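You operate a simulated robot arm through the tools that you are given. There is no shell and no other tool. Be economical: measure what you need, move in short steps, check, and stop when the job is done.

You run a simulated two-armed robot. Do the job below in one go: nothing can be reset, and whatever is moved stays where it is left.

Task
Wipe up the spill on the cap test table top with the rag and put it back.

It is judged by the outcome, as a careful person would: the job done as asked, and still so three seconds after it is handed in. It fails if anything else is knocked over, pushed out of place, dropped, spilled or broken. Lids that push on must go on centred and level and be pressed home; caps that screw on are set level and turned clockwise until they are tight.

Robot
Two 7-joint arms with two-finger parallel grippers on one trunk, on a base that drives. Base frame: it is fixed to the floor where the robot stands at the start and does not move with it; the origin is under the middle of the robot, x ahead of it, y to its left, z up. Readings come in m, degrees, newtons and seconds.
The left shoulder is at the start at [0.07, 0.163, 1.195], the right one opposite. Payload 3.43 kg a hand.
The tool frame of a hand sits at the grasp point between the pads (the TCP): z along the fingers, y along the line on which they close. The tips reach 0.034 m beyond it. The gripper opens to 0.128 m. The fingers are 0.024 m wide and 0.012 m thick; the gripper's body (0.048 by 0.13 m) begins 0.096 m behind the TCP.
Orientation is that of the tool frame in the base frame, as a unit quaternion [w, x, y, z]. With the fingers straight down and closing along the base's y, the tool's x points along the base's -x, its y along +y and its z along -z.

Tools
- The arms move only by the tool send_rows. It takes "left_series", "right_series" or both (then of equal length, played together; a hand with none holds still); each is a list of rows, each a list of 2 entries, a list of its own where there are three numbers: the shift along the tool's x, y, z in units of 200 mm (1.0 is 200 mm), then the turn, a rotation vector about the tool's x, y, z in units of 120 degrees (1.0 is 120 degrees). In form: [[[x, y, z], [ax, ay, az]], ...]. A call has 1 to 20 rows; each row is the pose to reach, as a shift and turn from the pose commanded when the call began, along the tool's axes at that moment. "left_grip" and "right_grip" are, for a hand that has rows, the finger opening in m, from 0 to 0.128, set as the call begins (left out, the last holds). A call with a number of a shift or a turn outside -1 to 1 is refused whole. A row lasts 0.2 s, in which the tool goes at most 0.05 m and 8.6 degrees; a call with a longer step from one row to the next is refused whole, and so is a gripper value outside its range. A pose out of reach is approached as far as the arm can. The call stops where the force on the tool passes 40 N (or 10 N more than at its start, if that is more) or the arm is blocked; 0.2 s more then pass. The fingers move at their own pace (about 0.153 m/s each) and stop on an object; they squeeze with about 26 N. The grip force told is the motor's: it shows also when the fingers shut on nothing. Time passes only in rows, and 0.2 s behind the last, so rows that repeat a pose let the fingers close. It gives the time, the measured TCP pose, the force on the tool (base axes), the opening and the grip force at its end, in the units of the frame above (readings bear some noise), and new pictures: "show" is both (left out), scene, wrist or none (wrist: the cameras of the hands that moved).
- Cameras (640 x 400 px; columns grow to the right, rows downward): "scene" is now at [0.1375, 0.0156, 1.4258]; the picture's right is [0.19, -0.98, 0.00], its down [-0.53, -0.10, -0.84] and it looks along [0.83, 0.16, -0.54] (base axes); focal length 258 px, centre (320, 200). "left" rides on the left gripper at [0.076, 0.011, -0.16] in its tool frame; the picture's right is [-0.15, 0.99, 0.00], its down [-0.88, -0.13, -0.46] and it looks along [-0.45, -0.07, 0.89] (tool axes); focal length 234 px, centre (320, 200). "right" rides on the right gripper at [0.076, -0.011, -0.16] in its tool frame; the picture's right is [0.15, 0.99, 0.00], its down [-0.88, 0.13, -0.46] and it looks along [-0.45, 0.07, 0.89] (tool axes); focal length 234 px, centre (320, 200). There is no depth. A picture from a camera that has moved, and an enlarged one, comes with that camera's place and axes in the base frame and with its lens.
- raise_lower(by): slides the trunk up (or, below 0, down) by that many m; the arms and the scene camera ride with it, the base frame stays. It gives what a move gives, with no picture.
- base_move(legs): drives the robot by 1 to 6 legs, each [ahead, left, turn to the left] in m, m and degrees, along the robot's own axes; the way and the turn of a leg run together, so that a leg with both is an arc; at most 1.5 m and 180 degrees a leg. The arms and the cameras ride along, it lands a little off, and it stops where it bumps. It gives what a move gives, and a new picture of the scene camera.
- pan_tilt(pan, tilt): turns the head with the scene camera to pan (to the left, within 86 degrees either way) and tilt (down, from -29 to 69), counted from straight ahead of the robot. It gives what a move gives, and a new picture of the scene camera.
- inspect(camera, box): a new picture of the part [left, top, right, bottom] of that camera's present view, enlarged. It takes no simulated time.
- hand_in(): hands the job in; it is judged then, once.

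Go step by step. Nothing tells you exact positions but the pictures and the camera data: compare them with the known pose of the tool, close in by small moves and look again before you grip or let go. The budget is 120 turns and 170 pictures, counting those below and the enlarged ones. Unless the task says otherwise, let go and move clear before handing in, and close with one line.

The tools are called after ">>>" as name(argument=value, ...) on one line, values as JSON. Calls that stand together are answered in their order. send_rows: Moves the arms, as the interface text tells. Its arguments: {"type":"object","properties":{"left_series":{"type":"array"},"left_grip":{"type":"number"},"right_series":{"type":"array"},"right_grip":{"type":"number"},"show":{"type":"string","enum":["both","scene","wrist","none"]}},"required":[]} The other tools are called the same way: raise_lower (by) slides the trunk up or down; base_move (legs) drives the base; pan_tilt (pan, tilt) turns the head that bears the scene camera; inspect (camera, box) takes an enlarged picture of a part of a camera's view; hand_in () hands the job in.

At the start:

```text
time: 0.0
left_tool_pos: [0.6569, 0.2849, 1.1096]
left_ee_rot: [0.0, 0.0, 1.0, 0.0]
left_contact_force: [0.2, 0.5, 0.1]
left_grip_width: 0.128
left_grasp_force: 0.1
right_tool_pos: [0.6386, -0.1628, 1.0038]
right_ee_rot: [0.0, 0.0, 1.0, 0.0]
right_contact_force: [0.2, 0.4, 0.3]
right_grip_width: 0.128
right_grasp_force: 0.0
trunk travel left (down, up): [-0.675, 0.265]
robot x, y, heading: [0.0019, 0.0024, -0.1]
head pan, tilt: [11.0, 32.7]
```

scene: 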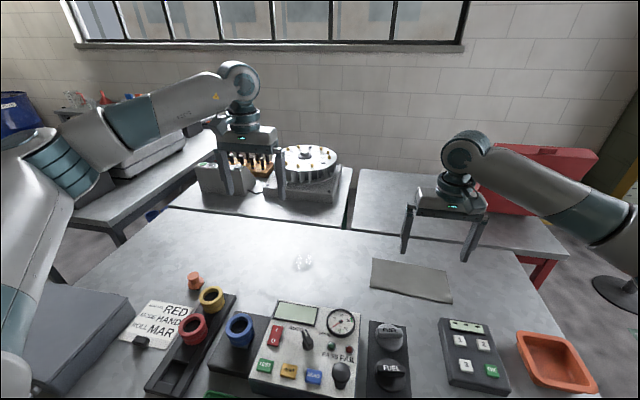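
right: 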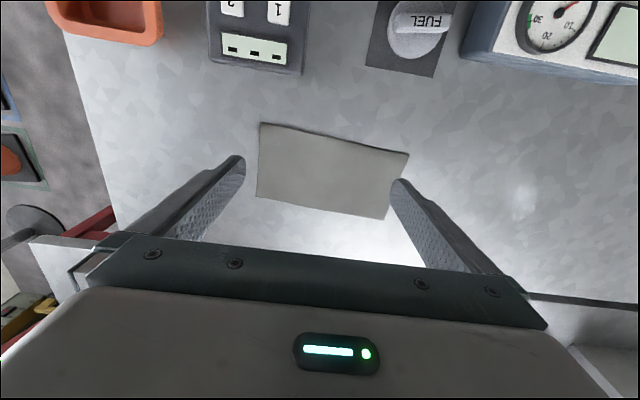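
left: 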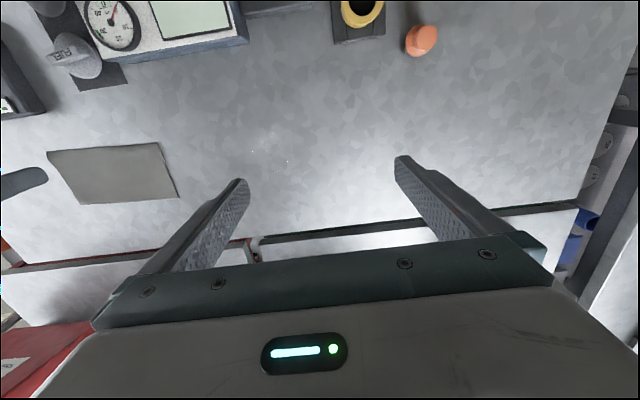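

I see a grey rag lying flat on the table at about scene pixel (411,281), and a faint wet spot at about (303,260). I'll enlarge both before moving.

>>> inspect(camera="scene", box=[240, 220, 480, 320])

>>> inspect(camera="left", box=[160, 80, 400, 230])

>>> inspect(camera="right", box=[220, 90, 580, 290])

```text
2.67 times, centred on (360, 270) of scene
camera zoom: at [0.1375, 0.0156, 1.4258], right [0.19, -0.98, 0.0], down [-0.53, -0.1, -0.84], along [0.83, 0.16, -0.54], focal length 689 px, centre (213, 13)
```

zoom: 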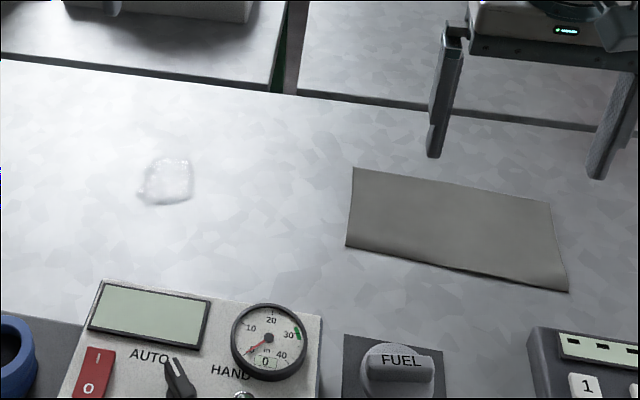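

```text
2.67 times, centred on (280, 155) of left
camera zoom: at [0.58, 0.2956, 1.2689], right [0.15, 0.99, 0.0], down [0.88, -0.13, 0.46], along [0.45, -0.07, -0.89], focal length 624 px, centre (427, 320)
```

zoom: 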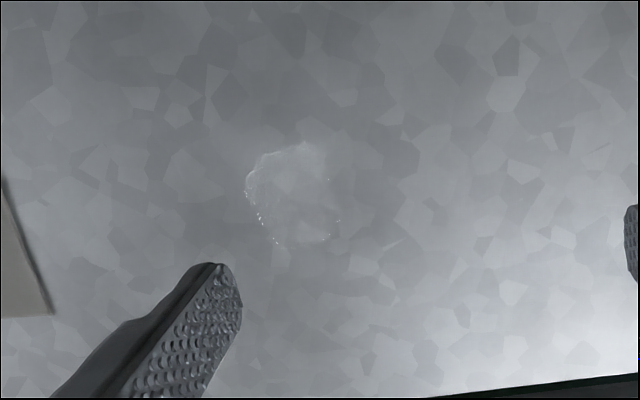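

```text
1.78 times, centred on (400, 190) of right
camera zoom: at [0.5609, -0.173, 1.1632], right [-0.15, 0.99, 0.0], down [0.88, 0.13, 0.46], along [0.45, 0.07, -0.89], focal length 416 px, centre (178, 218)
```

zoom: 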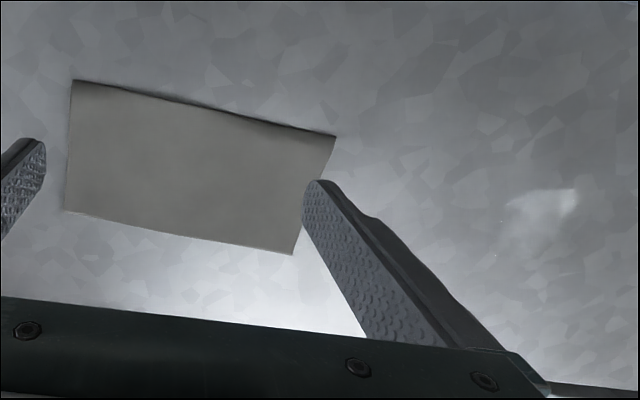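

The two cameras agree best with the table surface at about z 0.81, which I'll check by touch. The spill is then near (0.69, 0.18) and the rag is centred near (0.695, -0.14), about 0.22 by 0.12 m. I'll move the left arm out of the way and bring the right hand over the rag for a closer look.

>>> send_rows(left_series=[[[0, 0.15, -0.1], [0, 0, 0]], [[0, 0.3, -0.2], [0, 0, 0]], [[0, 0.45, -0.3], [0, 0, 0]], [[0, 0.6, -0.4], [0, 0, 0]], [[0, 0.75, -0.5], [0, 0, 0]]], right_series=[[[-0.05, 0.02, 0.1], [0, 0, 0]], [[-0.1, 0.04, 0.2], [0, 0, 0]], [[-0.15, 0.06, 0.3], [0, 0, 0]], [[-0.2, 0.09, 0.35], [0, 0, 0]], [[-0.26, 0.12, 0.4], [0, 0, 0]]], right_grip=0.06)

```text
time: 1.2
left_tool_pos: [0.6554, 0.435, 1.2091]
left_ee_rot: [0.0, 0.0, 1.0, -0.001]
left_contact_force: [-0.6, 1.0, -0.5]
left_grip_width: 0.128
left_grasp_force: 0.0
right_tool_pos: [0.689, -0.1386, 0.9241]
right_ee_rot: [0.0, 0.0, 1.0, 0.001]
right_contact_force: [-0.2, 0.5, -1.0]
right_grip_width: 0.0599
right_grasp_force: 0.0
trunk travel left (down, up): [-0.675, 0.265]
robot x, y, heading: [0.0034, 0.003, -0.1]
head pan, tilt: [11.0, 32.7]
camera scene: at [0.1374, 0.0165, 1.4257], right [0.19, -0.98, 0.0], down [-0.53, -0.1, -0.84], along [0.83, 0.16, -0.54], focal length 258 px, centre (320, 200)
camera right: at [0.6125, -0.1491, 1.084], right [-0.15, 0.99, 0.0], down [0.88, 0.13, 0.46], along [0.45, 0.07, -0.89], focal length 234 px, centre (320, 200)
camera left: at [0.5803, 0.4463, 1.3683], right [0.15, 0.99, 0.0], down [0.88, -0.13, 0.46], along [0.45, -0.07, -0.89], focal length 234 px, centre (320, 200)
```

scene: 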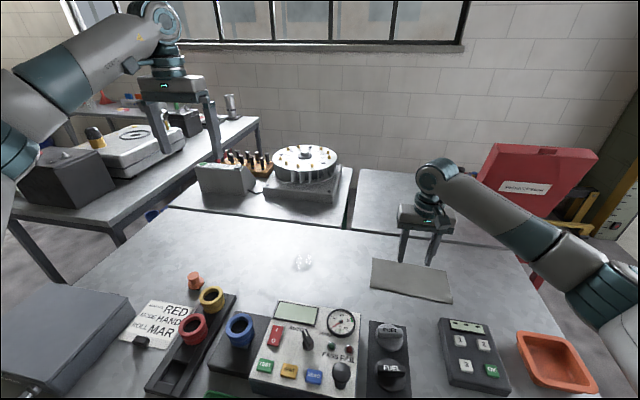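
right: 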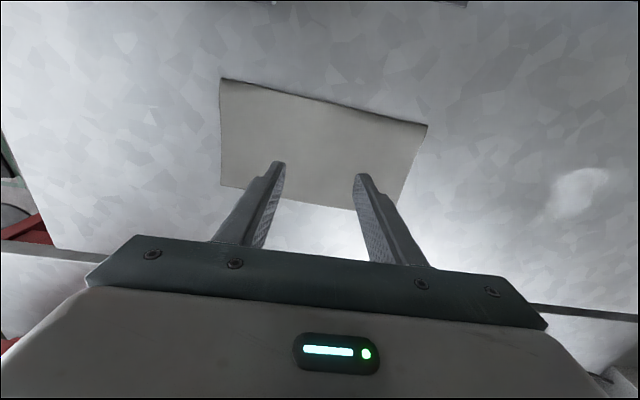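
left: 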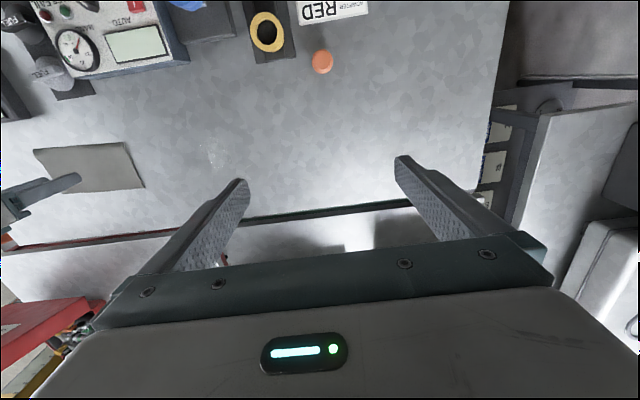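

The rag is directly under the right fingers. I'll descend in small steps to find the surface by force.

>>> send_rows(right_series=[[[0, 0, 0.1], [0, 0, 0]], [[0, 0, 0.2], [0, 0, 0]], [[0, 0, 0.3], [0, 0, 0]], [[0, 0, 0.34], [0, 0, 0]], [[0, 0, 0.36], [0, 0, 0]], [[0, 0, 0.37], [0, 0, 0]], [[0, 0, 0.375], [0, 0, 0]]], show="wrist")

```text
time: 3.0
left_tool_pos: [0.6564, 0.4339, 1.2086]
left_ee_rot: [0.001, -0.001, 1.0, 0.0]
left_contact_force: [0.8, -0.2, -0.4]
left_grip_width: 0.1281
left_grasp_force: 0.1
right_tool_pos: [0.6927, -0.1367, 0.8563]
right_ee_rot: [0.005, 0.0, 1.0, 0.001]
right_contact_force: [-3.9, 0.9, 21.6]
right_grip_width: 0.0599
right_grasp_force: 0.1
trunk travel left (down, up): [-0.675, 0.265]
robot x, y, heading: [-0.0007, 0.0026, 0.1]
head pan, tilt: [11.0, 32.7]
stopped in row 7 (right hand): the force on the tool passed its limit (the readings are from after the stop); the commanded pose is now the measured one
camera right: at [0.6141, -0.1485, 1.0143], right [-0.15, 0.99, 0.0], down [0.88, 0.13, 0.47], along [0.46, 0.07, -0.89], focal length 234 px, centre (320, 200)
```

right: 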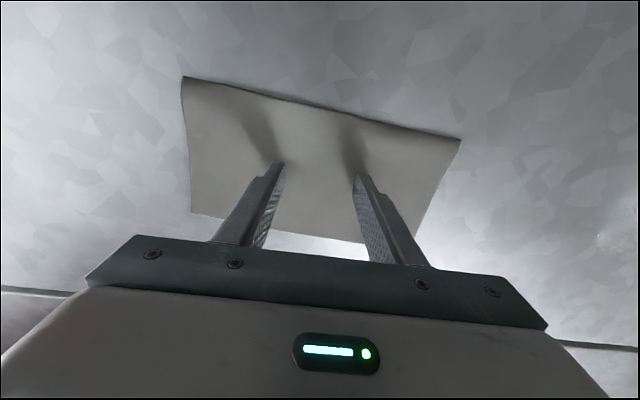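

The tips touched at TCP z 0.856, so the surface is at about 0.82. I'll close the fingers here to see whether the cloth bunches up between them.

>>> send_rows(right_series=[[[0, 0, 0], [0, 0, 0]], [[0, 0, 0], [0, 0, 0]], [[0, 0, 0], [0, 0, 0]], [[0, 0, 0], [0, 0, 0]]], right_grip=0)

```text
time: 4.0
left_tool_pos: [0.6532, 0.4335, 1.2106]
left_ee_rot: [0.001, 0.0, 1.0, 0.0]
left_contact_force: [-0.2, -0.3, -0.5]
left_grip_width: 0.128
left_grasp_force: 0.0
right_tool_pos: [0.6903, -0.1373, 0.8565]
right_ee_rot: [0.005, -0.001, 1.0, 0.001]
right_contact_force: [4.3, -3.3, 31.4]
right_grip_width: 0.0038
right_grasp_force: 25.5
trunk travel left (down, up): [-0.675, 0.265]
robot x, y, heading: [0.0, -0.0016, -0.2]
head pan, tilt: [11.0, 32.7]
camera scene: at [0.134, 0.016, 1.4263], right [0.19, -0.98, 0.0], down [-0.53, -0.1, -0.84], along [0.83, 0.16, -0.54], focal length 258 px, centre (320, 200)
camera right: at [0.6123, -0.1486, 1.0142], right [-0.15, 0.99, 0.0], down [0.88, 0.13, 0.47], along [0.46, 0.07, -0.89], focal length 234 px, centre (320, 200)
```

scene: 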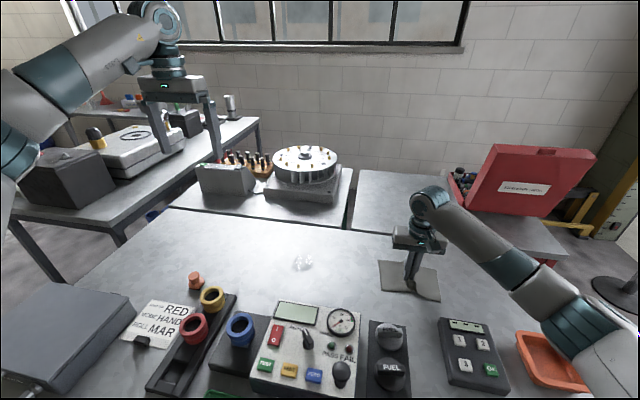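
right: 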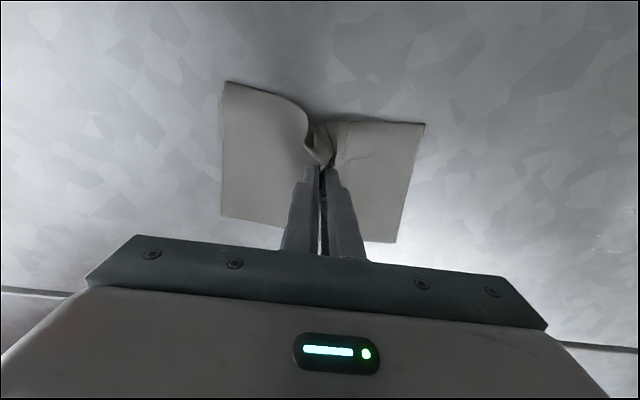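

The cloth is pinched with a fold between the fingers. I'll lift it and check that it holds.

>>> send_rows(right_series=[[[0, 0, -0.1], [0, 0, 0]], [[0, 0, -0.25], [0, 0, 0]], [[0, 0, -0.4], [0, 0, 0]], [[0, 0, -0.5], [0, 0, 0]], [[0, 0, -0.5], [0, 0, 0]]])

```text
time: 5.2
left_tool_pos: [0.6566, 0.4351, 1.2093]
left_ee_rot: [0.0, -0.001, 1.0, 0.0]
left_contact_force: [0.2, 0.2, 0.4]
left_grip_width: 0.128
left_grasp_force: 0.0
right_tool_pos: [0.6916, -0.1372, 0.9525]
right_ee_rot: [0.003, 0.0, 1.0, 0.001]
right_contact_force: [1.2, -0.5, -0.4]
right_grip_width: 0.0038
right_grasp_force: 25.9
trunk travel left (down, up): [-0.675, 0.265]
robot x, y, heading: [0.0009, -0.0008, 0.2]
head pan, tilt: [11.0, 32.7]
camera scene: at [0.1375, 0.0155, 1.4258], right [0.19, -0.98, 0.0], down [-0.53, -0.1, -0.84], along [0.83, 0.16, -0.54], focal length 258 px, centre (320, 200)
camera right: at [0.6139, -0.1486, 1.1117], right [-0.15, 0.99, 0.0], down [0.88, 0.13, 0.46], along [0.46, 0.07, -0.89], focal length 234 px, centre (320, 200)
```

scene: 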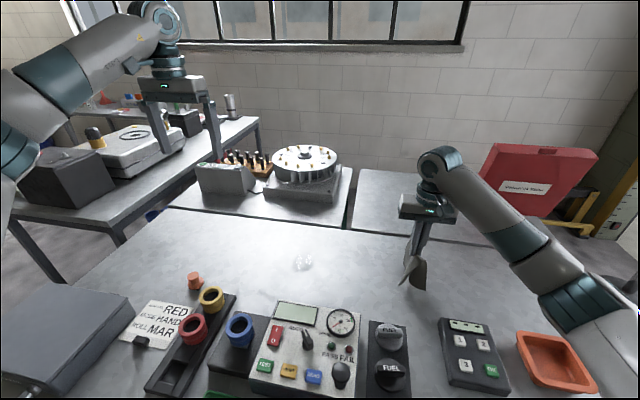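
right: 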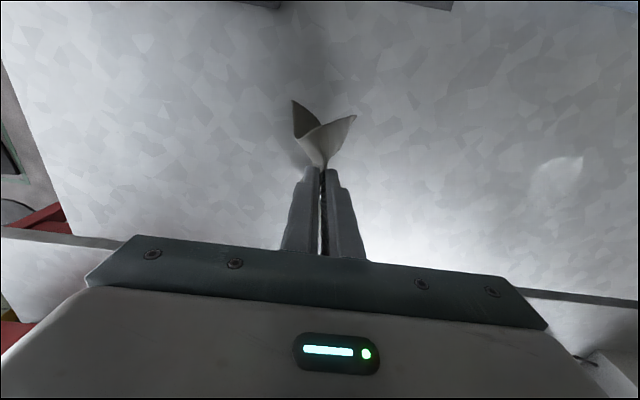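

The cloth is held and hangs from the fingers. I'll carry it across to the spill near (0.69, 0.18).

>>> send_rows(right_series=[[[0, 0.1, -0.1], [0, 0, 0]], [[0, 0.3, -0.1], [0, 0, 0]], [[0, 0.5, -0.1], [0, 0, 0]], [[0, 0.7, -0.1], [0, 0, 0]], [[0, 0.9, -0.1], [0, 0, 0]]], show="scene")

>>> inspect(camera="right", box=[240, 20, 640, 270])

```text
time: 6.4
left_tool_pos: [0.6561, 0.4358, 1.2079]
left_ee_rot: [0.0, 0.001, 1.0, -0.001]
left_contact_force: [-0.3, 0.8, 0.4]
left_grip_width: 0.1281
left_grasp_force: 0.1
right_tool_pos: [0.691, 0.0431, 0.9725]
right_ee_rot: [0.003, 0.0, 1.0, 0.0]
right_contact_force: [-0.4, 0.4, -0.3]
right_grip_width: 0.0037
right_grasp_force: 26.0
trunk travel left (down, up): [-0.675, 0.265]
robot x, y, heading: [-0.0002, -0.0011, 0.0]
head pan, tilt: [11.0, 32.7]
camera scene: at [0.1375, 0.0179, 1.4257], right [0.19, -0.98, 0.0], down [-0.53, -0.1, -0.84], along [0.83, 0.16, -0.54], focal length 258 px, centre (320, 200)
```

scene: 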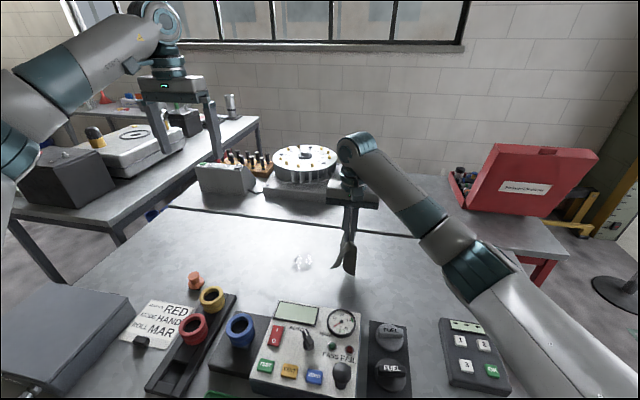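

```text
1.60 times, centred on (440, 145) of right
camera zoom: at [0.6132, 0.0327, 1.1315], right [-0.15, 0.99, 0.0], down [0.88, 0.13, 0.46], along [0.46, 0.07, -0.89], focal length 375 px, centre (128, 288)
```

zoom: 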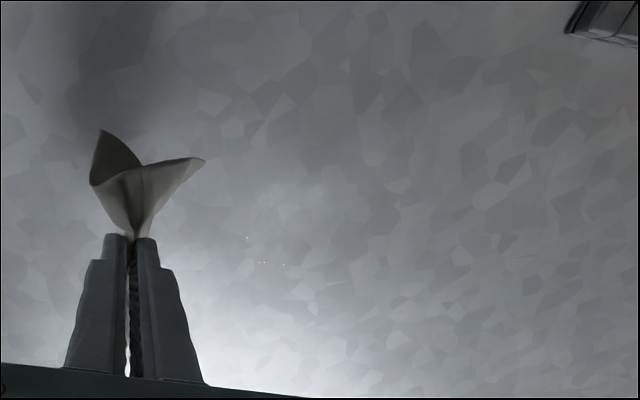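

The spill centre triangulates to (0.692, 0.181). I'll go over it and lower the cloth until it presses lightly.

>>> send_rows(right_series=[[[0, 0.2, 0], [0, 0, 0]], [[0, 0.4, 0], [0, 0, 0]], [[0, 0.55, 0], [0, 0, 0]], [[0, 0.55, 0.15], [0, 0, 0]], [[0, 0.55, 0.3], [0, 0, 0]], [[0, 0.55, 0.45], [0, 0, 0]], [[0, 0.55, 0.5], [0, 0, 0]], [[0, 0.55, 0.53], [0, 0, 0]], [[0, 0.55, 0.55], [0, 0, 0]], [[0, 0.55, 0.56], [0, 0, 0]]])

```text
time: 8.6
left_tool_pos: [0.657, 0.4339, 1.2093]
left_ee_rot: [0.0, 0.001, 1.0, 0.0]
left_contact_force: [-0.1, -0.2, 0.0]
left_grip_width: 0.1281
left_grasp_force: 0.1
right_tool_pos: [0.6915, 0.1517, 0.8618]
right_ee_rot: [0.003, 0.0, 1.0, 0.001]
right_contact_force: [1.4, -1.4, 7.0]
right_grip_width: 0.004
right_grasp_force: 26.1
trunk travel left (down, up): [-0.675, 0.265]
robot x, y, heading: [0.0019, -0.0021, 0.1]
head pan, tilt: [11.0, 32.7]
camera scene: at [0.1367, 0.0153, 1.426], right [0.19, -0.98, 0.0], down [-0.53, -0.1, -0.84], along [0.83, 0.16, -0.54], focal length 258 px, centre (320, 200)
camera right: at [0.6146, 0.1399, 1.02], right [-0.15, 0.99, 0.0], down [0.88, 0.13, 0.46], along [0.46, 0.07, -0.89], focal length 234 px, centre (320, 200)
```

scene: 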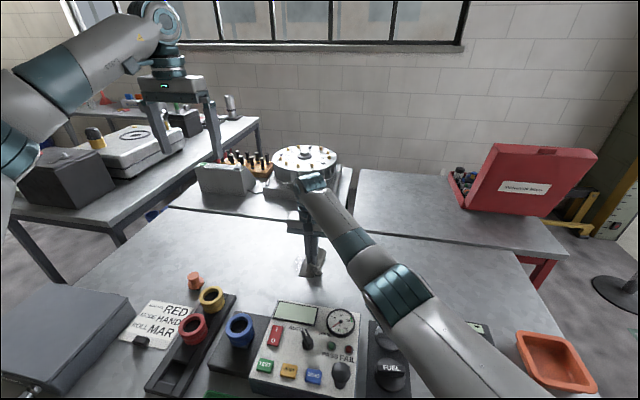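
right: 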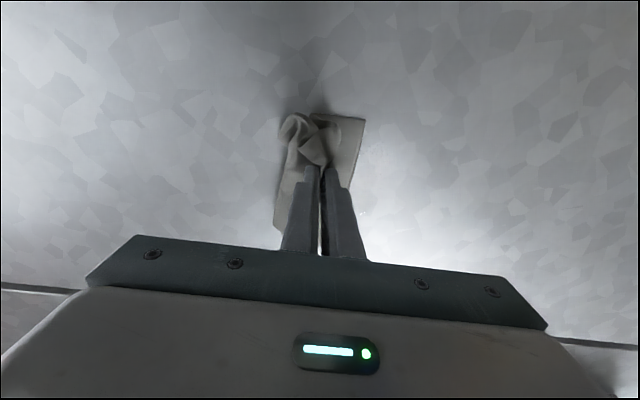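

The cloth is on the spill with about 7 N of press. I'll wipe in a zigzag across the whole spot.

>>> send_rows(right_series=[[[0.2, -0.05, 0.01], [0, 0, 0]], [[0, -0.05, 0.01], [0, 0, 0]], [[-0.2, -0.05, 0.01], [0, 0, 0]], [[-0.2, 0.08, 0.01], [0, 0, 0]], [[0, 0.08, 0.01], [0, 0, 0]], [[0.2, 0.08, 0.01], [0, 0, 0]], [[0.2, 0.2, 0.01], [0, 0, 0]], [[0, 0.2, 0.01], [0, 0, 0]], [[-0.2, 0.2, 0.01], [0, 0, 0]], [[-0.2, 0.32, 0.01], [0, 0, 0]], [[0, 0.32, 0.01], [0, 0, 0]], [[0.2, 0.32, 0.01], [0, 0, 0]], [[0.1, 0.42, 0.01], [0, 0, 0]], [[-0.1, 0.42, 0.01], [0, 0, 0]], [[-0.1, 0.25, 0.01], [0, 0, 0]], [[0, 0.1, 0.01], [0, 0, 0]]])

```text
time: 12.0
left_tool_pos: [0.6565, 0.4334, 1.21]
left_ee_rot: [0.0, 0.0, 1.0, 0.0]
left_contact_force: [-0.6, -0.6, -0.4]
left_grip_width: 0.1278
left_grasp_force: 0.0
right_tool_pos: [0.6924, 0.1721, 0.8598]
right_ee_rot: [0.005, 0.0, 1.0, 0.001]
right_contact_force: [5.5, 0.8, 17.2]
right_grip_width: 0.0038
right_grasp_force: 26.4
right hand out of reach, approached as far as the arm can: row 3, 4, 8, 9, 10, 11, 13, 14, 15
trunk travel left (down, up): [-0.675, 0.265]
robot x, y, heading: [-0.002, -0.0023, 0.0]
head pan, tilt: [11.0, 32.7]
camera scene: at [0.1361, 0.0152, 1.4262], right [0.19, -0.98, 0.0], down [-0.53, -0.1, -0.84], along [0.83, 0.16, -0.54], focal length 258 px, centre (320, 200)
camera right: at [0.6143, 0.1606, 1.0185], right [-0.15, 0.99, 0.0], down [0.88, 0.13, 0.46], along [0.46, 0.07, -0.89], focal length 234 px, centre (320, 200)
```

scene: 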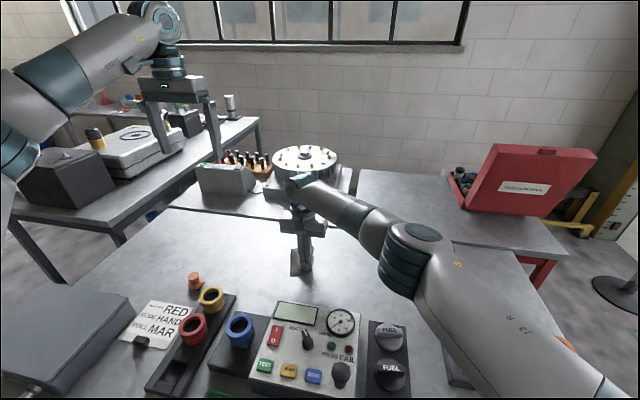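
right: 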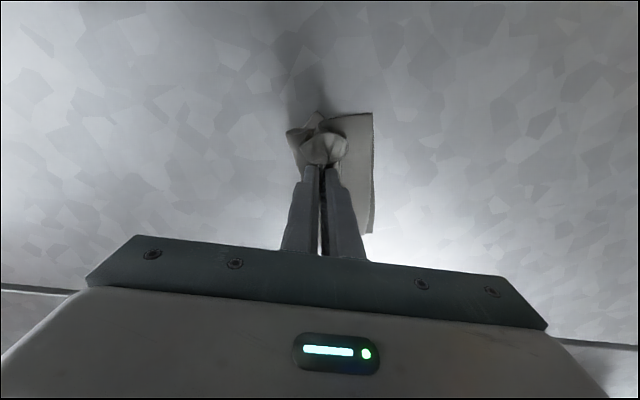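

Some rows were at the edge of reach, so I'll lift the cloth and look for any remaining wetness.

>>> send_rows(right_series=[[[0, 0, -0.15], [0, 0, 0]], [[0, 0, -0.35], [0, 0, 0]], [[0, -0.2, -0.5], [0, 0, 0]], [[0, -0.4, -0.55], [0, 0, 0]], [[0, -0.6, -0.55], [0, 0, 0]], [[0, -0.8, -0.55], [0, 0, 0]]], show="none")

>>> inspect(camera="right", box=[240, 20, 640, 270])

>>> inspect(camera="scene", box=[200, 200, 440, 350])

>>> inspect(camera="left", box=[100, 60, 340, 210])

```text
time: 13.4
left_tool_pos: [0.6581, 0.4302, 1.2097]
left_ee_rot: [-0.001, 0.0, 1.0, 0.001]
left_contact_force: [0.8, -0.8, 0.0]
left_grip_width: 0.128
left_grasp_force: 0.2
right_tool_pos: [0.6926, 0.0101, 0.9686]
right_ee_rot: [0.003, 0.0, 1.0, 0.002]
right_contact_force: [0.0, -0.6, -0.3]
right_grip_width: 0.0035
right_grasp_force: 26.3
trunk travel left (down, up): [-0.675, 0.265]
robot x, y, heading: [-0.0006, 0.0044, 0.1]
head pan, tilt: [11.0, 32.7]
```

```text
1.60 times, centred on (440, 145) of right
camera zoom: at [0.6149, -0.0006, 1.1274], right [-0.15, 0.99, 0.0], down [0.88, 0.13, 0.46], along [0.46, 0.07, -0.89], focal length 375 px, centre (128, 288)
```

zoom: 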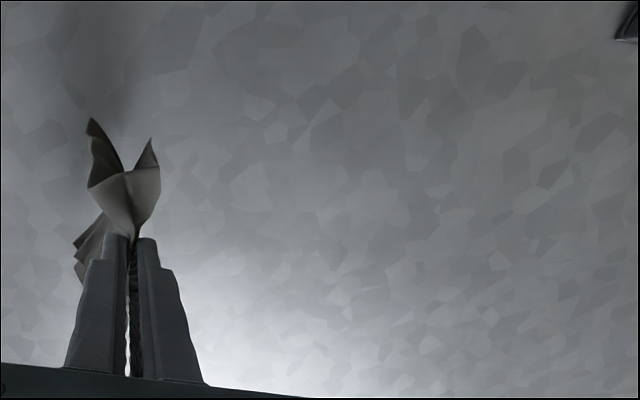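

```text
2.67 times, centred on (320, 275) of scene
camera zoom: at [0.1378, 0.0129, 1.4258], right [0.19, -0.98, 0.0], down [-0.53, -0.1, -0.84], along [0.83, 0.16, -0.54], focal length 689 px, centre (320, 0)
```

zoom: 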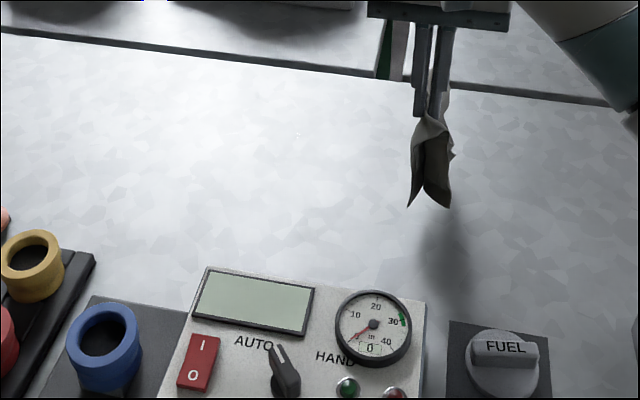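

```text
2.67 times, centred on (220, 135) of left
camera zoom: at [0.5808, 0.4423, 1.3691], right [0.15, 0.99, 0.0], down [0.88, -0.13, 0.46], along [0.45, -0.07, -0.89], focal length 624 px, centre (587, 373)
```

zoom: 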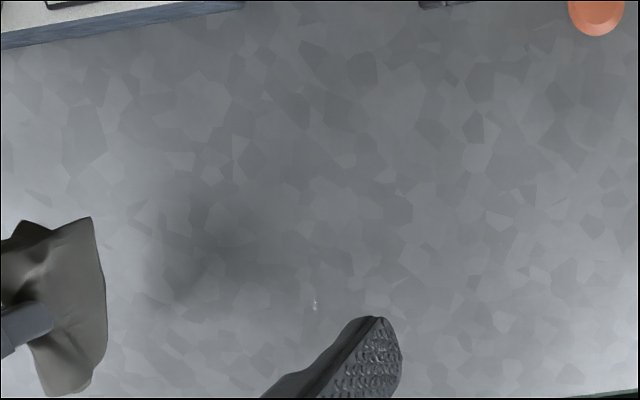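

Nearly all of it is gone. A tiny remnant seems to sit at the far edge, near (0.752, 0.16), so I'll zoom in to check.

>>> inspect(camera="scene", box=[270, 225, 350, 275])

>>> inspect(camera="left", box=[170, 120, 266, 180])

```text
8.00 times, centred on (310, 250) of scene
camera zoom: at [0.1378, 0.0129, 1.4258], right [0.19, -0.98, 0.0], down [-0.53, -0.1, -0.84], along [0.83, 0.16, -0.54], focal length 2068 px, centre (400, -200)
```

zoom: 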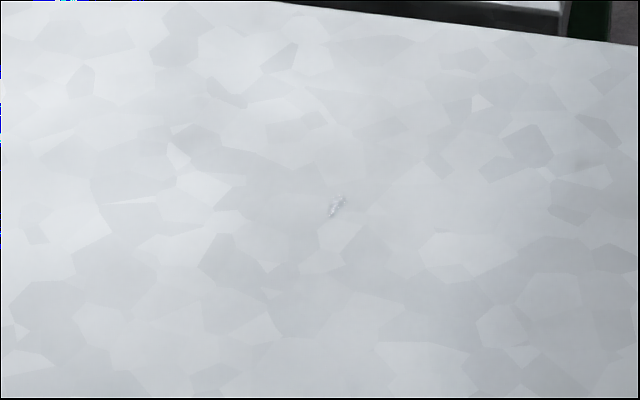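

```text
6.67 times, centred on (218, 150) of left
camera zoom: at [0.5808, 0.4423, 1.3691], right [0.15, 0.99, 0.0], down [0.88, -0.13, 0.46], along [0.45, -0.07, -0.89], focal length 1561 px, centre (1000, 533)
```

zoom: 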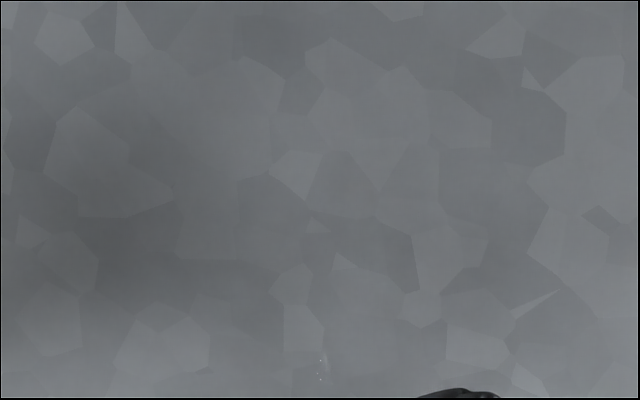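

A remnant about 1 cm wide is left at about (0.752, 0.16), just beyond where the upright hand could reach. I'll tilt the fingers forward 25° to reach it and come down just short of it.

>>> send_rows(right_series=[[[-0.03, 0.2, 0], [0, -0.07, 0]], [[-0.06, 0.4, 0], [0, -0.14, 0]], [[-0.1, 0.6, 0], [0, -0.208, 0]], [[-0.1, 0.75, 0], [0, -0.208, 0]], [[-0.1, 0.75, 0.2], [0, -0.208, 0]], [[-0.1, 0.75, 0.4], [0, -0.208, 0]], [[-0.1, 0.75, 0.48], [0, -0.208, 0]], [[-0.1, 0.75, 0.51], [0, -0.208, 0]], [[-0.1, 0.75, 0.53], [0, -0.208, 0]]])

```text
time: 15.4
left_tool_pos: [0.6562, 0.4333, 1.2099]
left_ee_rot: [0.0, 0.0, 1.0, 0.0]
left_contact_force: [-0.2, 0.4, 0.6]
left_grip_width: 0.1281
left_grasp_force: 0.1
right_tool_pos: [0.71, 0.1618, 0.8636]
right_ee_rot: [0.22, 0.0, 0.975, 0.002]
right_contact_force: [2.0, -1.0, 7.6]
right_grip_width: 0.0038
right_grasp_force: 25.5
trunk travel left (down, up): [-0.675, 0.265]
robot x, y, heading: [-0.0026, -0.0016, -0.1]
head pan, tilt: [11.0, 32.7]
camera scene: at [0.1365, 0.0155, 1.426], right [0.19, -0.98, 0.0], down [-0.53, -0.1, -0.84], along [0.83, 0.16, -0.54], focal length 258 px, centre (320, 200)
camera right: at [0.5726, 0.151, 0.9753], right [-0.13, 0.99, -0.06], down [0.6, 0.13, 0.79], along [0.79, 0.07, -0.61], focal length 234 px, centre (320, 200)
```

scene: 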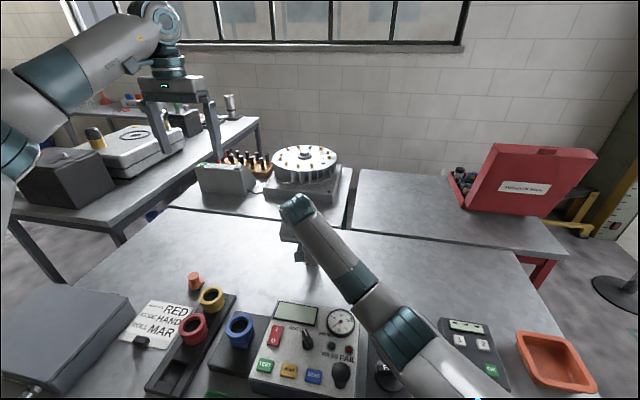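
right: 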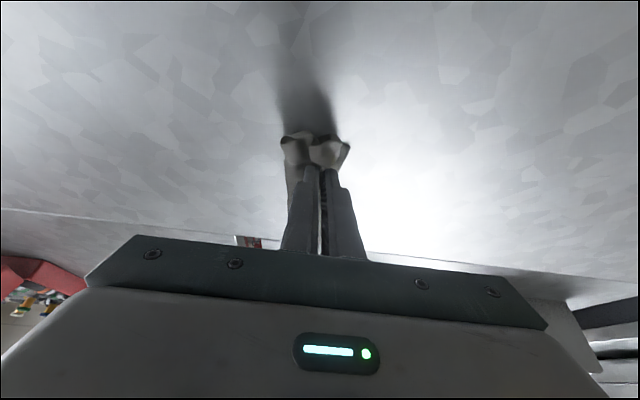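

The press is light and the hand isn't reported out of reach. I'll wipe forward over the remnant with a few passes, then lift and look.

>>> send_rows(right_series=[[[-0.134, 0, 0.068], [0, 0, 0]], [[-0.27, 0, 0.132], [0, 0, 0]], [[-0.27, -0.12, 0.132], [0, 0, 0]], [[-0.09, -0.12, 0.047], [0, 0, 0]], [[-0.09, 0, 0.047], [0, 0, 0]], [[-0.27, 0, 0.132], [0, 0, 0]], [[-0.27, 0.12, 0.132], [0, 0, 0]], [[-0.09, 0.12, 0.047], [0, 0, 0]], [[-0.2, 0, 0.1], [0, 0, 0]], [[-0.05, 0, 0.025], [0, 0, 0]], [[0, 0, 0.005], [0, 0, 0]]], show="none")

>>> send_rows(right_series=[[[-0.085, 0, -0.18], [0, 0, 0]], [[-0.17, 0, -0.36], [0, 0.0, 0]], [[-0.254, -0.2, -0.54], [0, 0.07, 0]], [[-0.254, -0.4, -0.54], [0, 0.14, 0]], [[-0.254, -0.6, -0.54], [0, 0.208, 0]], [[-0.254, -0.8, -0.54], [0, 0.208, 0]]], show="none")

>>> inspect(camera="scene", box=[250, 215, 378, 295])

>>> inspect(camera="right", box=[300, 60, 620, 260])

>>> inspect(camera="left", box=[130, 100, 290, 200])

```text
time: 17.8
left_tool_pos: [0.658, 0.4343, 1.2094]
left_ee_rot: [0.0, -0.001, 1.0, 0.0]
left_contact_force: [0.0, -0.4, -0.7]
left_grip_width: 0.128
left_grasp_force: 0.1
right_tool_pos: [0.7116, 0.1605, 0.8629]
right_ee_rot: [0.218, 0.0, 0.976, 0.001]
right_contact_force: [-0.4, -0.4, 7.3]
right_grip_width: 0.0037
right_grasp_force: 25.9
trunk travel left (down, up): [-0.675, 0.265]
robot x, y, heading: [0.0013, -0.0004, 0.1]
head pan, tilt: [11.0, 32.7]
```

```text
refused: row 3 steps farther than a row can; nothing moved
```

```text
5.00 times, centred on (314, 255) of scene
camera zoom: at [0.1375, 0.0155, 1.4258], right [0.19, -0.98, 0.0], down [-0.53, -0.1, -0.84], along [0.83, 0.16, -0.54], focal length 1292 px, centre (350, -75)
```

zoom: 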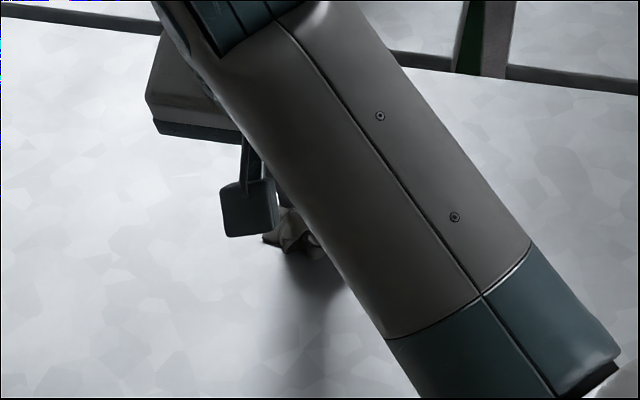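

```text
2.00 times, centred on (460, 160) of right
camera zoom: at [0.5734, 0.1501, 0.9745], right [-0.13, 0.99, -0.06], down [0.6, 0.13, 0.79], along [0.79, 0.07, -0.61], focal length 468 px, centre (40, 280)
```

zoom: 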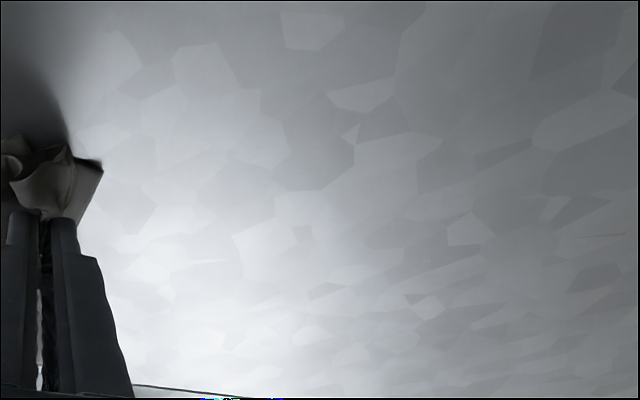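

```text
4.00 times, centred on (210, 150) of left
camera zoom: at [0.5804, 0.445, 1.3684], right [0.15, 0.99, 0.0], down [0.88, -0.13, 0.46], along [0.45, -0.07, -0.89], focal length 937 px, centre (760, 400)
```

zoom: 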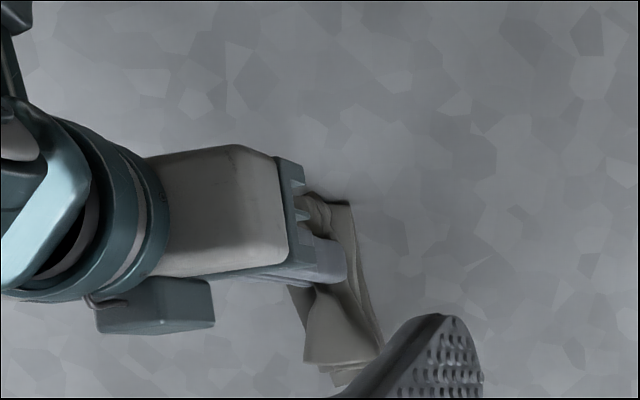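

The retreat move was refused for too long a step. I'll lift again in shorter steps, bring the hand back upright and look.

>>> send_rows(right_series=[[[-0.07, 0, -0.15], [0, 0, 0]], [[-0.14, 0, -0.3], [0, 0, 0]], [[-0.2, 0, -0.43], [0, 0, 0]], [[-0.22, -0.15, -0.47], [0, 0.07, 0]], [[-0.22, -0.33, -0.47], [0, 0.14, 0]], [[-0.22, -0.52, -0.47], [0, 0.205, 0]], [[-0.22, -0.72, -0.47], [0, 0.205, 0]], [[-0.22, -0.9, -0.47], [0, 0.205, 0]]], show="none")

>>> inspect(camera="scene", box=[250, 215, 378, 295])

>>> inspect(camera="right", box=[260, 60, 640, 298])

>>> inspect(camera="left", box=[130, 100, 290, 200])

```text
time: 19.6
left_tool_pos: [0.658, 0.4325, 1.2107]
left_ee_rot: [0.0, 0.0, 1.0, 0.001]
left_contact_force: [-1.0, 0.1, -0.4]
left_grip_width: 0.128
left_grasp_force: 0.1
right_tool_pos: [0.7105, -0.0225, 0.9647]
right_ee_rot: [0.005, 0.0, 1.0, 0.001]
right_contact_force: [0.6, -1.5, 0.2]
right_grip_width: 0.0032
right_grasp_force: 25.7
trunk travel left (down, up): [-0.675, 0.265]
robot x, y, heading: [0.0033, -0.0044, -0.1]
head pan, tilt: [11.0, 32.7]
```

```text
5.00 times, centred on (314, 255) of scene
camera zoom: at [0.1378, 0.0134, 1.4258], right [0.19, -0.98, 0.0], down [-0.53, -0.1, -0.84], along [0.83, 0.16, -0.54], focal length 1292 px, centre (350, -75)
```

zoom: 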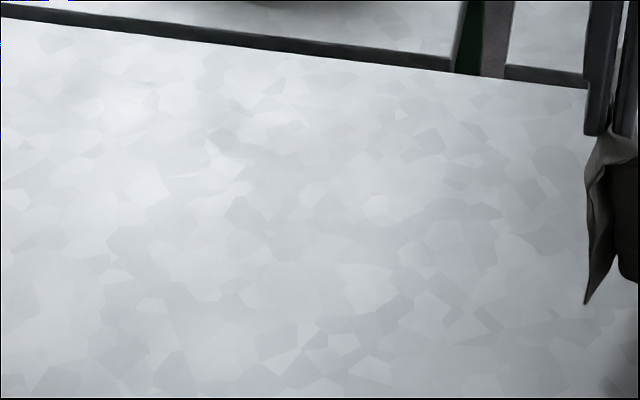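

```text
1.68 times, centred on (450, 179) of right
camera zoom: at [0.6315, -0.0329, 1.1236], right [-0.15, 0.99, 0.0], down [0.88, 0.13, 0.47], along [0.46, 0.07, -0.89], focal length 394 px, centre (102, 235)
```

zoom: 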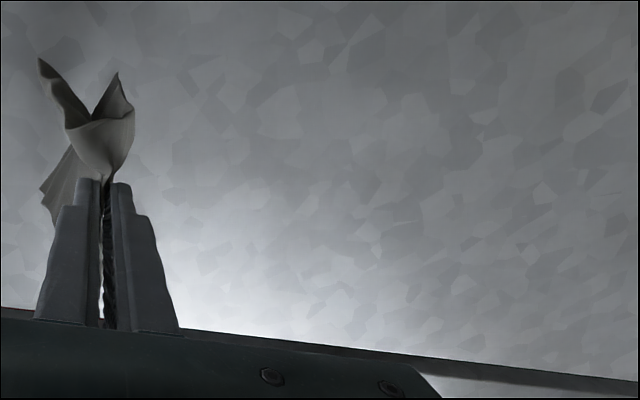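

```text
4.00 times, centred on (210, 150) of left
camera zoom: at [0.5807, 0.4427, 1.369], right [0.15, 0.99, 0.0], down [0.88, -0.13, 0.46], along [0.45, -0.07, -0.89], focal length 937 px, centre (760, 400)
```

zoom: 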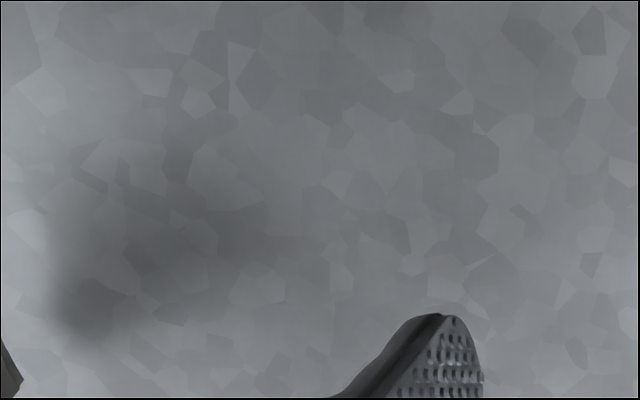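

The table is clean in all three views. I'll carry the rag back to its original place, centred at (0.692, -0.137), and lower it.

>>> send_rows(right_series=[[[0.03, -0.2, 0], [0, 0, 0]], [[0.06, -0.4, 0], [0, 0, 0]], [[0.09, -0.575, 0], [0, 0, 0]], [[0.09, -0.575, 0], [0, 0, 0]], [[0.09, -0.575, 0.12], [0, 0, 0]], [[0.09, -0.575, 0.24], [0, 0, 0]], [[0.09, -0.575, 0.36], [0, 0, 0]], [[0.09, -0.575, 0.45], [0, 0, 0]], [[0.09, -0.575, 0.5], [0, 0, 0]], [[0.09, -0.575, 0.515], [0, 0, 0]]])

```text
time: 21.8
left_tool_pos: [0.6563, 0.4347, 1.21]
left_ee_rot: [0.0, 0.0, 1.0, 0.0]
left_contact_force: [0.4, 0.5, 0.0]
left_grip_width: 0.1281
left_grasp_force: 0.1
right_tool_pos: [0.6942, -0.1338, 0.8628]
right_ee_rot: [0.007, 0.0, 1.0, 0.001]
right_contact_force: [1.4, 0.0, 7.4]
right_grip_width: 0.0036
right_grasp_force: 26.4
trunk travel left (down, up): [-0.675, 0.265]
robot x, y, heading: [-0.0015, -0.0019, -0.1]
head pan, tilt: [11.0, 32.7]
camera scene: at [0.1367, 0.0157, 1.426], right [0.19, -0.98, 0.0], down [-0.53, -0.1, -0.84], along [0.83, 0.16, -0.54], focal length 258 px, centre (320, 200)
camera right: at [0.6153, -0.1444, 1.0216], right [-0.15, 0.99, 0.0], down [0.87, 0.13, 0.47], along [0.46, 0.07, -0.88], focal length 234 px, centre (320, 200)
```

scene: 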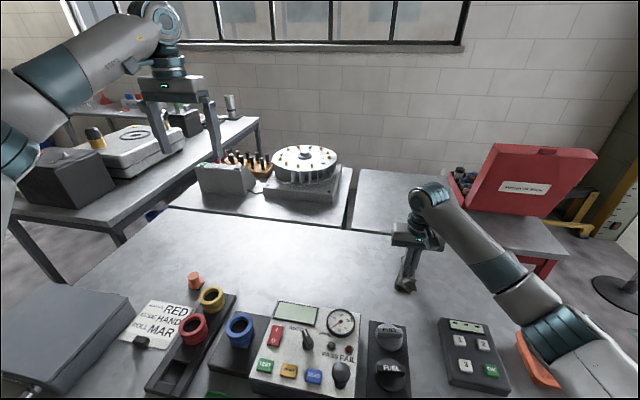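
right: 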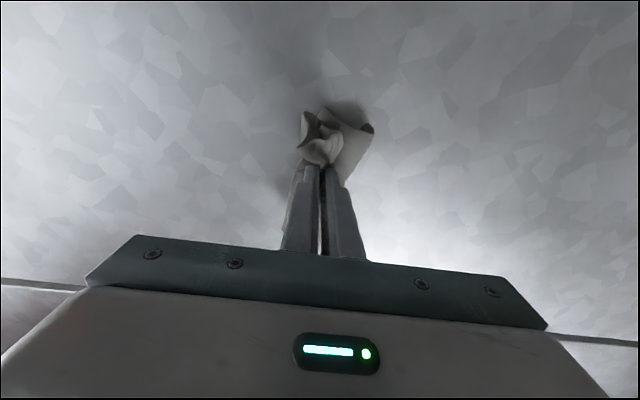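

The rag is down at its original spot. I'll open the fingers and lift clear to see how it lies.

>>> send_rows(right_series=[[[0, 0, 0], [0, 0, 0]], [[0, 0, 0], [0, 0, 0]], [[0, 0, -0.02], [0, 0, 0]], [[0, 0, -0.1], [0, 0, 0]], [[0, 0, -0.25], [0, 0, 0]], [[0, 0, -0.45], [0, 0, 0]], [[0, 0, -0.6], [0, 0, 0]], [[0, 0, -0.6], [0, 0, 0]]], right_grip=0.08)

>>> inspect(camera="scene", box=[330, 220, 490, 320])

```text
time: 23.6
left_tool_pos: [0.6572, 0.4342, 1.2086]
left_ee_rot: [0.0, 0.001, 1.0, 0.0]
left_contact_force: [-0.1, -0.4, 0.2]
left_grip_width: 0.1277
left_grasp_force: 0.0
right_tool_pos: [0.6919, -0.1321, 0.9856]
right_ee_rot: [0.005, 0.0, 1.0, 0.001]
right_contact_force: [0.2, -1.2, -0.7]
right_grip_width: 0.08
right_grasp_force: 0.1
trunk travel left (down, up): [-0.675, 0.265]
robot x, y, heading: [0.0008, -0.0019, -0.2]
head pan, tilt: [11.0, 32.7]
camera scene: at [0.1379, 0.0155, 1.4257], right [0.19, -0.98, 0.0], down [-0.53, -0.1, -0.84], along [0.83, 0.16, -0.54], focal length 258 px, centre (320, 200)
camera right: at [0.6145, -0.143, 1.1428], right [-0.15, 0.99, 0.0], down [0.88, 0.13, 0.47], along [0.46, 0.07, -0.89], focal length 234 px, centre (320, 200)
```

scene: 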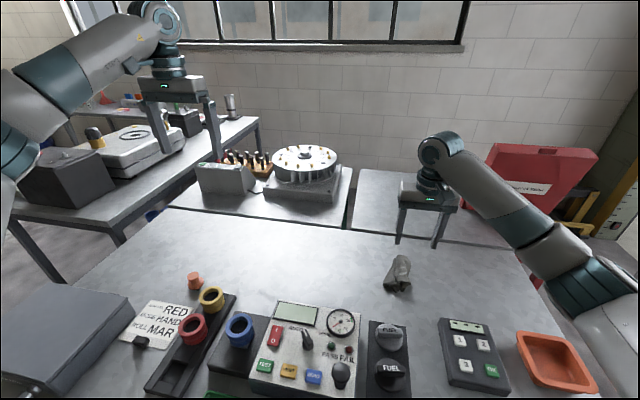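
right: 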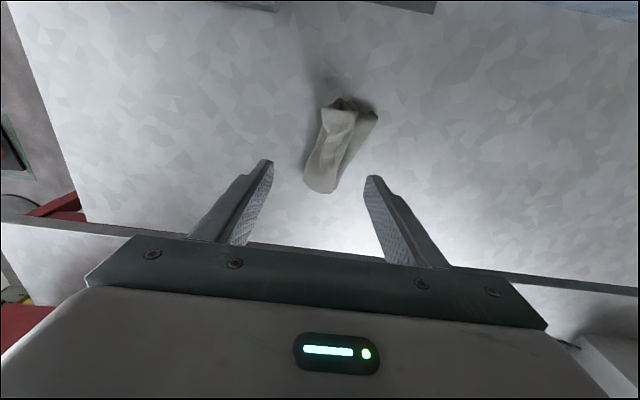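

```text
4.00 times, centred on (410, 270) of scene
camera zoom: at [0.1379, 0.0155, 1.4257], right [0.19, -0.98, 0.0], down [-0.53, -0.1, -0.84], along [0.83, 0.16, -0.54], focal length 1034 px, centre (-40, -80)
```

zoom: 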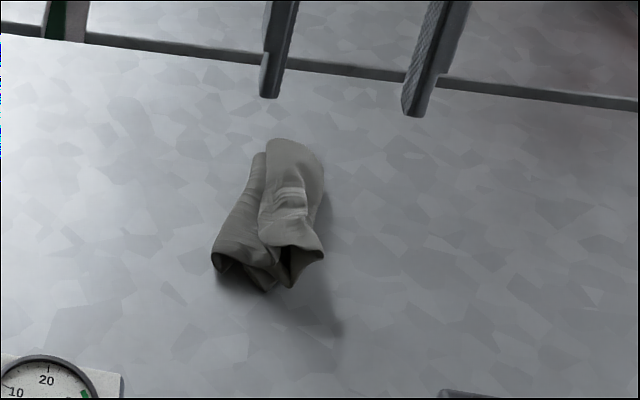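

The wiping is done and the rag is back within its old footprint, but it's crumpled and about 3–4 cm left of its old centre. I'll look closely to see whether I can spread it out.

>>> inspect(camera="right", box=[276, 80, 404, 200])

>>> inspect(camera="scene", box=[370, 245, 426, 300])

```text
3.33 times, centred on (340, 140) of right
camera zoom: at [0.6145, -0.143, 1.1428], right [-0.15, 0.99, 0.0], down [0.88, 0.13, 0.47], along [0.46, 0.07, -0.89], focal length 781 px, centre (253, 400)
```

zoom: 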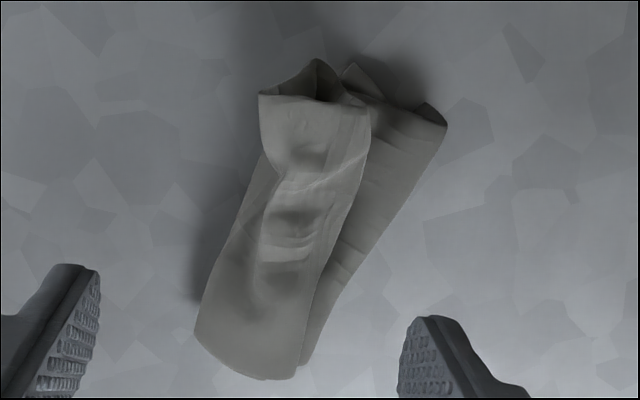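

```text
7.27 times, centred on (398, 272) of scene
camera zoom: at [0.1379, 0.0155, 1.4257], right [0.19, -0.98, 0.0], down [-0.53, -0.1, -0.84], along [0.83, 0.16, -0.54], focal length 1880 px, centre (-247, -327)
```

zoom: 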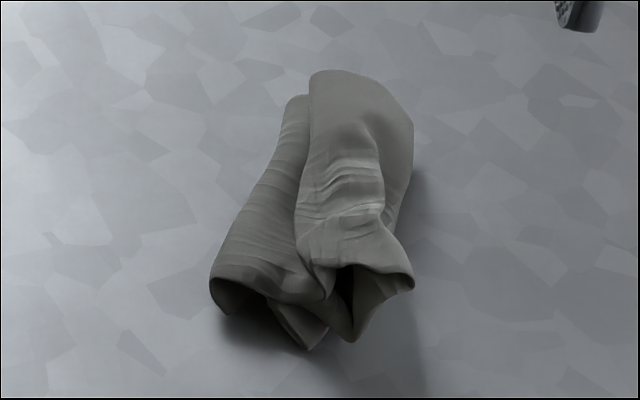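

The free side of the left panel lies along about (0.696, -0.07). I'll pinch it there, lift it so the cloth hangs from that side, and re-lay it flatter over its original place.

>>> send_rows(right_series=[[[-0.02, 0.15, 0.05], [0, 0, 0]], [[-0.02, 0.285, 0.15], [0, 0, 0]], [[-0.02, 0.285, 0.35], [0, 0, 0]], [[-0.02, 0.285, 0.5], [0, 0, 0]], [[-0.02, 0.285, 0.58], [0, 0, 0]], [[-0.02, 0.285, 0.61], [0, 0, 0]], [[-0.02, 0.285, 0.625], [0, 0, 0]], [[-0.02, 0.285, 0.635], [0, 0, 0]]], right_grip=0.05)

```text
time: 25.4
left_tool_pos: [0.6533, 0.4351, 1.2116]
left_ee_rot: [0.002, 0.0, 1.0, 0.0]
left_contact_force: [-0.6, 0.2, -0.4]
left_grip_width: 0.1279
left_grasp_force: 0.1
right_tool_pos: [0.6987, -0.074, 0.8605]
right_ee_rot: [0.01, 0.001, 1.0, 0.001]
right_contact_force: [1.6, 1.8, 31.3]
right_grip_width: 0.0487
right_grasp_force: 0.0
trunk travel left (down, up): [-0.675, 0.265]
robot x, y, heading: [-0.0022, 0.003, 0.0]
head pan, tilt: [11.0, 32.7]
camera scene: at [0.1333, 0.0166, 1.4266], right [0.19, -0.98, 0.0], down [-0.53, -0.1, -0.84], along [0.83, 0.16, -0.54], focal length 258 px, centre (320, 200)
camera right: at [0.6179, -0.085, 1.0183], right [-0.15, 0.99, 0.0], down [0.87, 0.13, 0.47], along [0.47, 0.07, -0.88], focal length 234 px, centre (320, 200)
```

scene: 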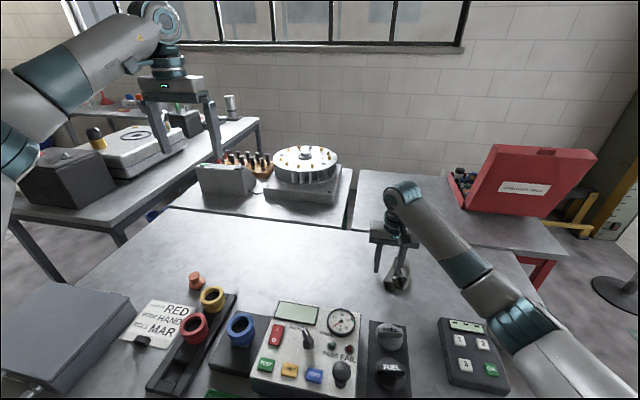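
right: 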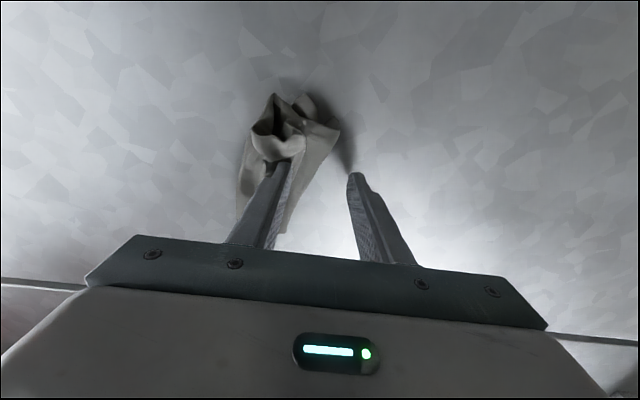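

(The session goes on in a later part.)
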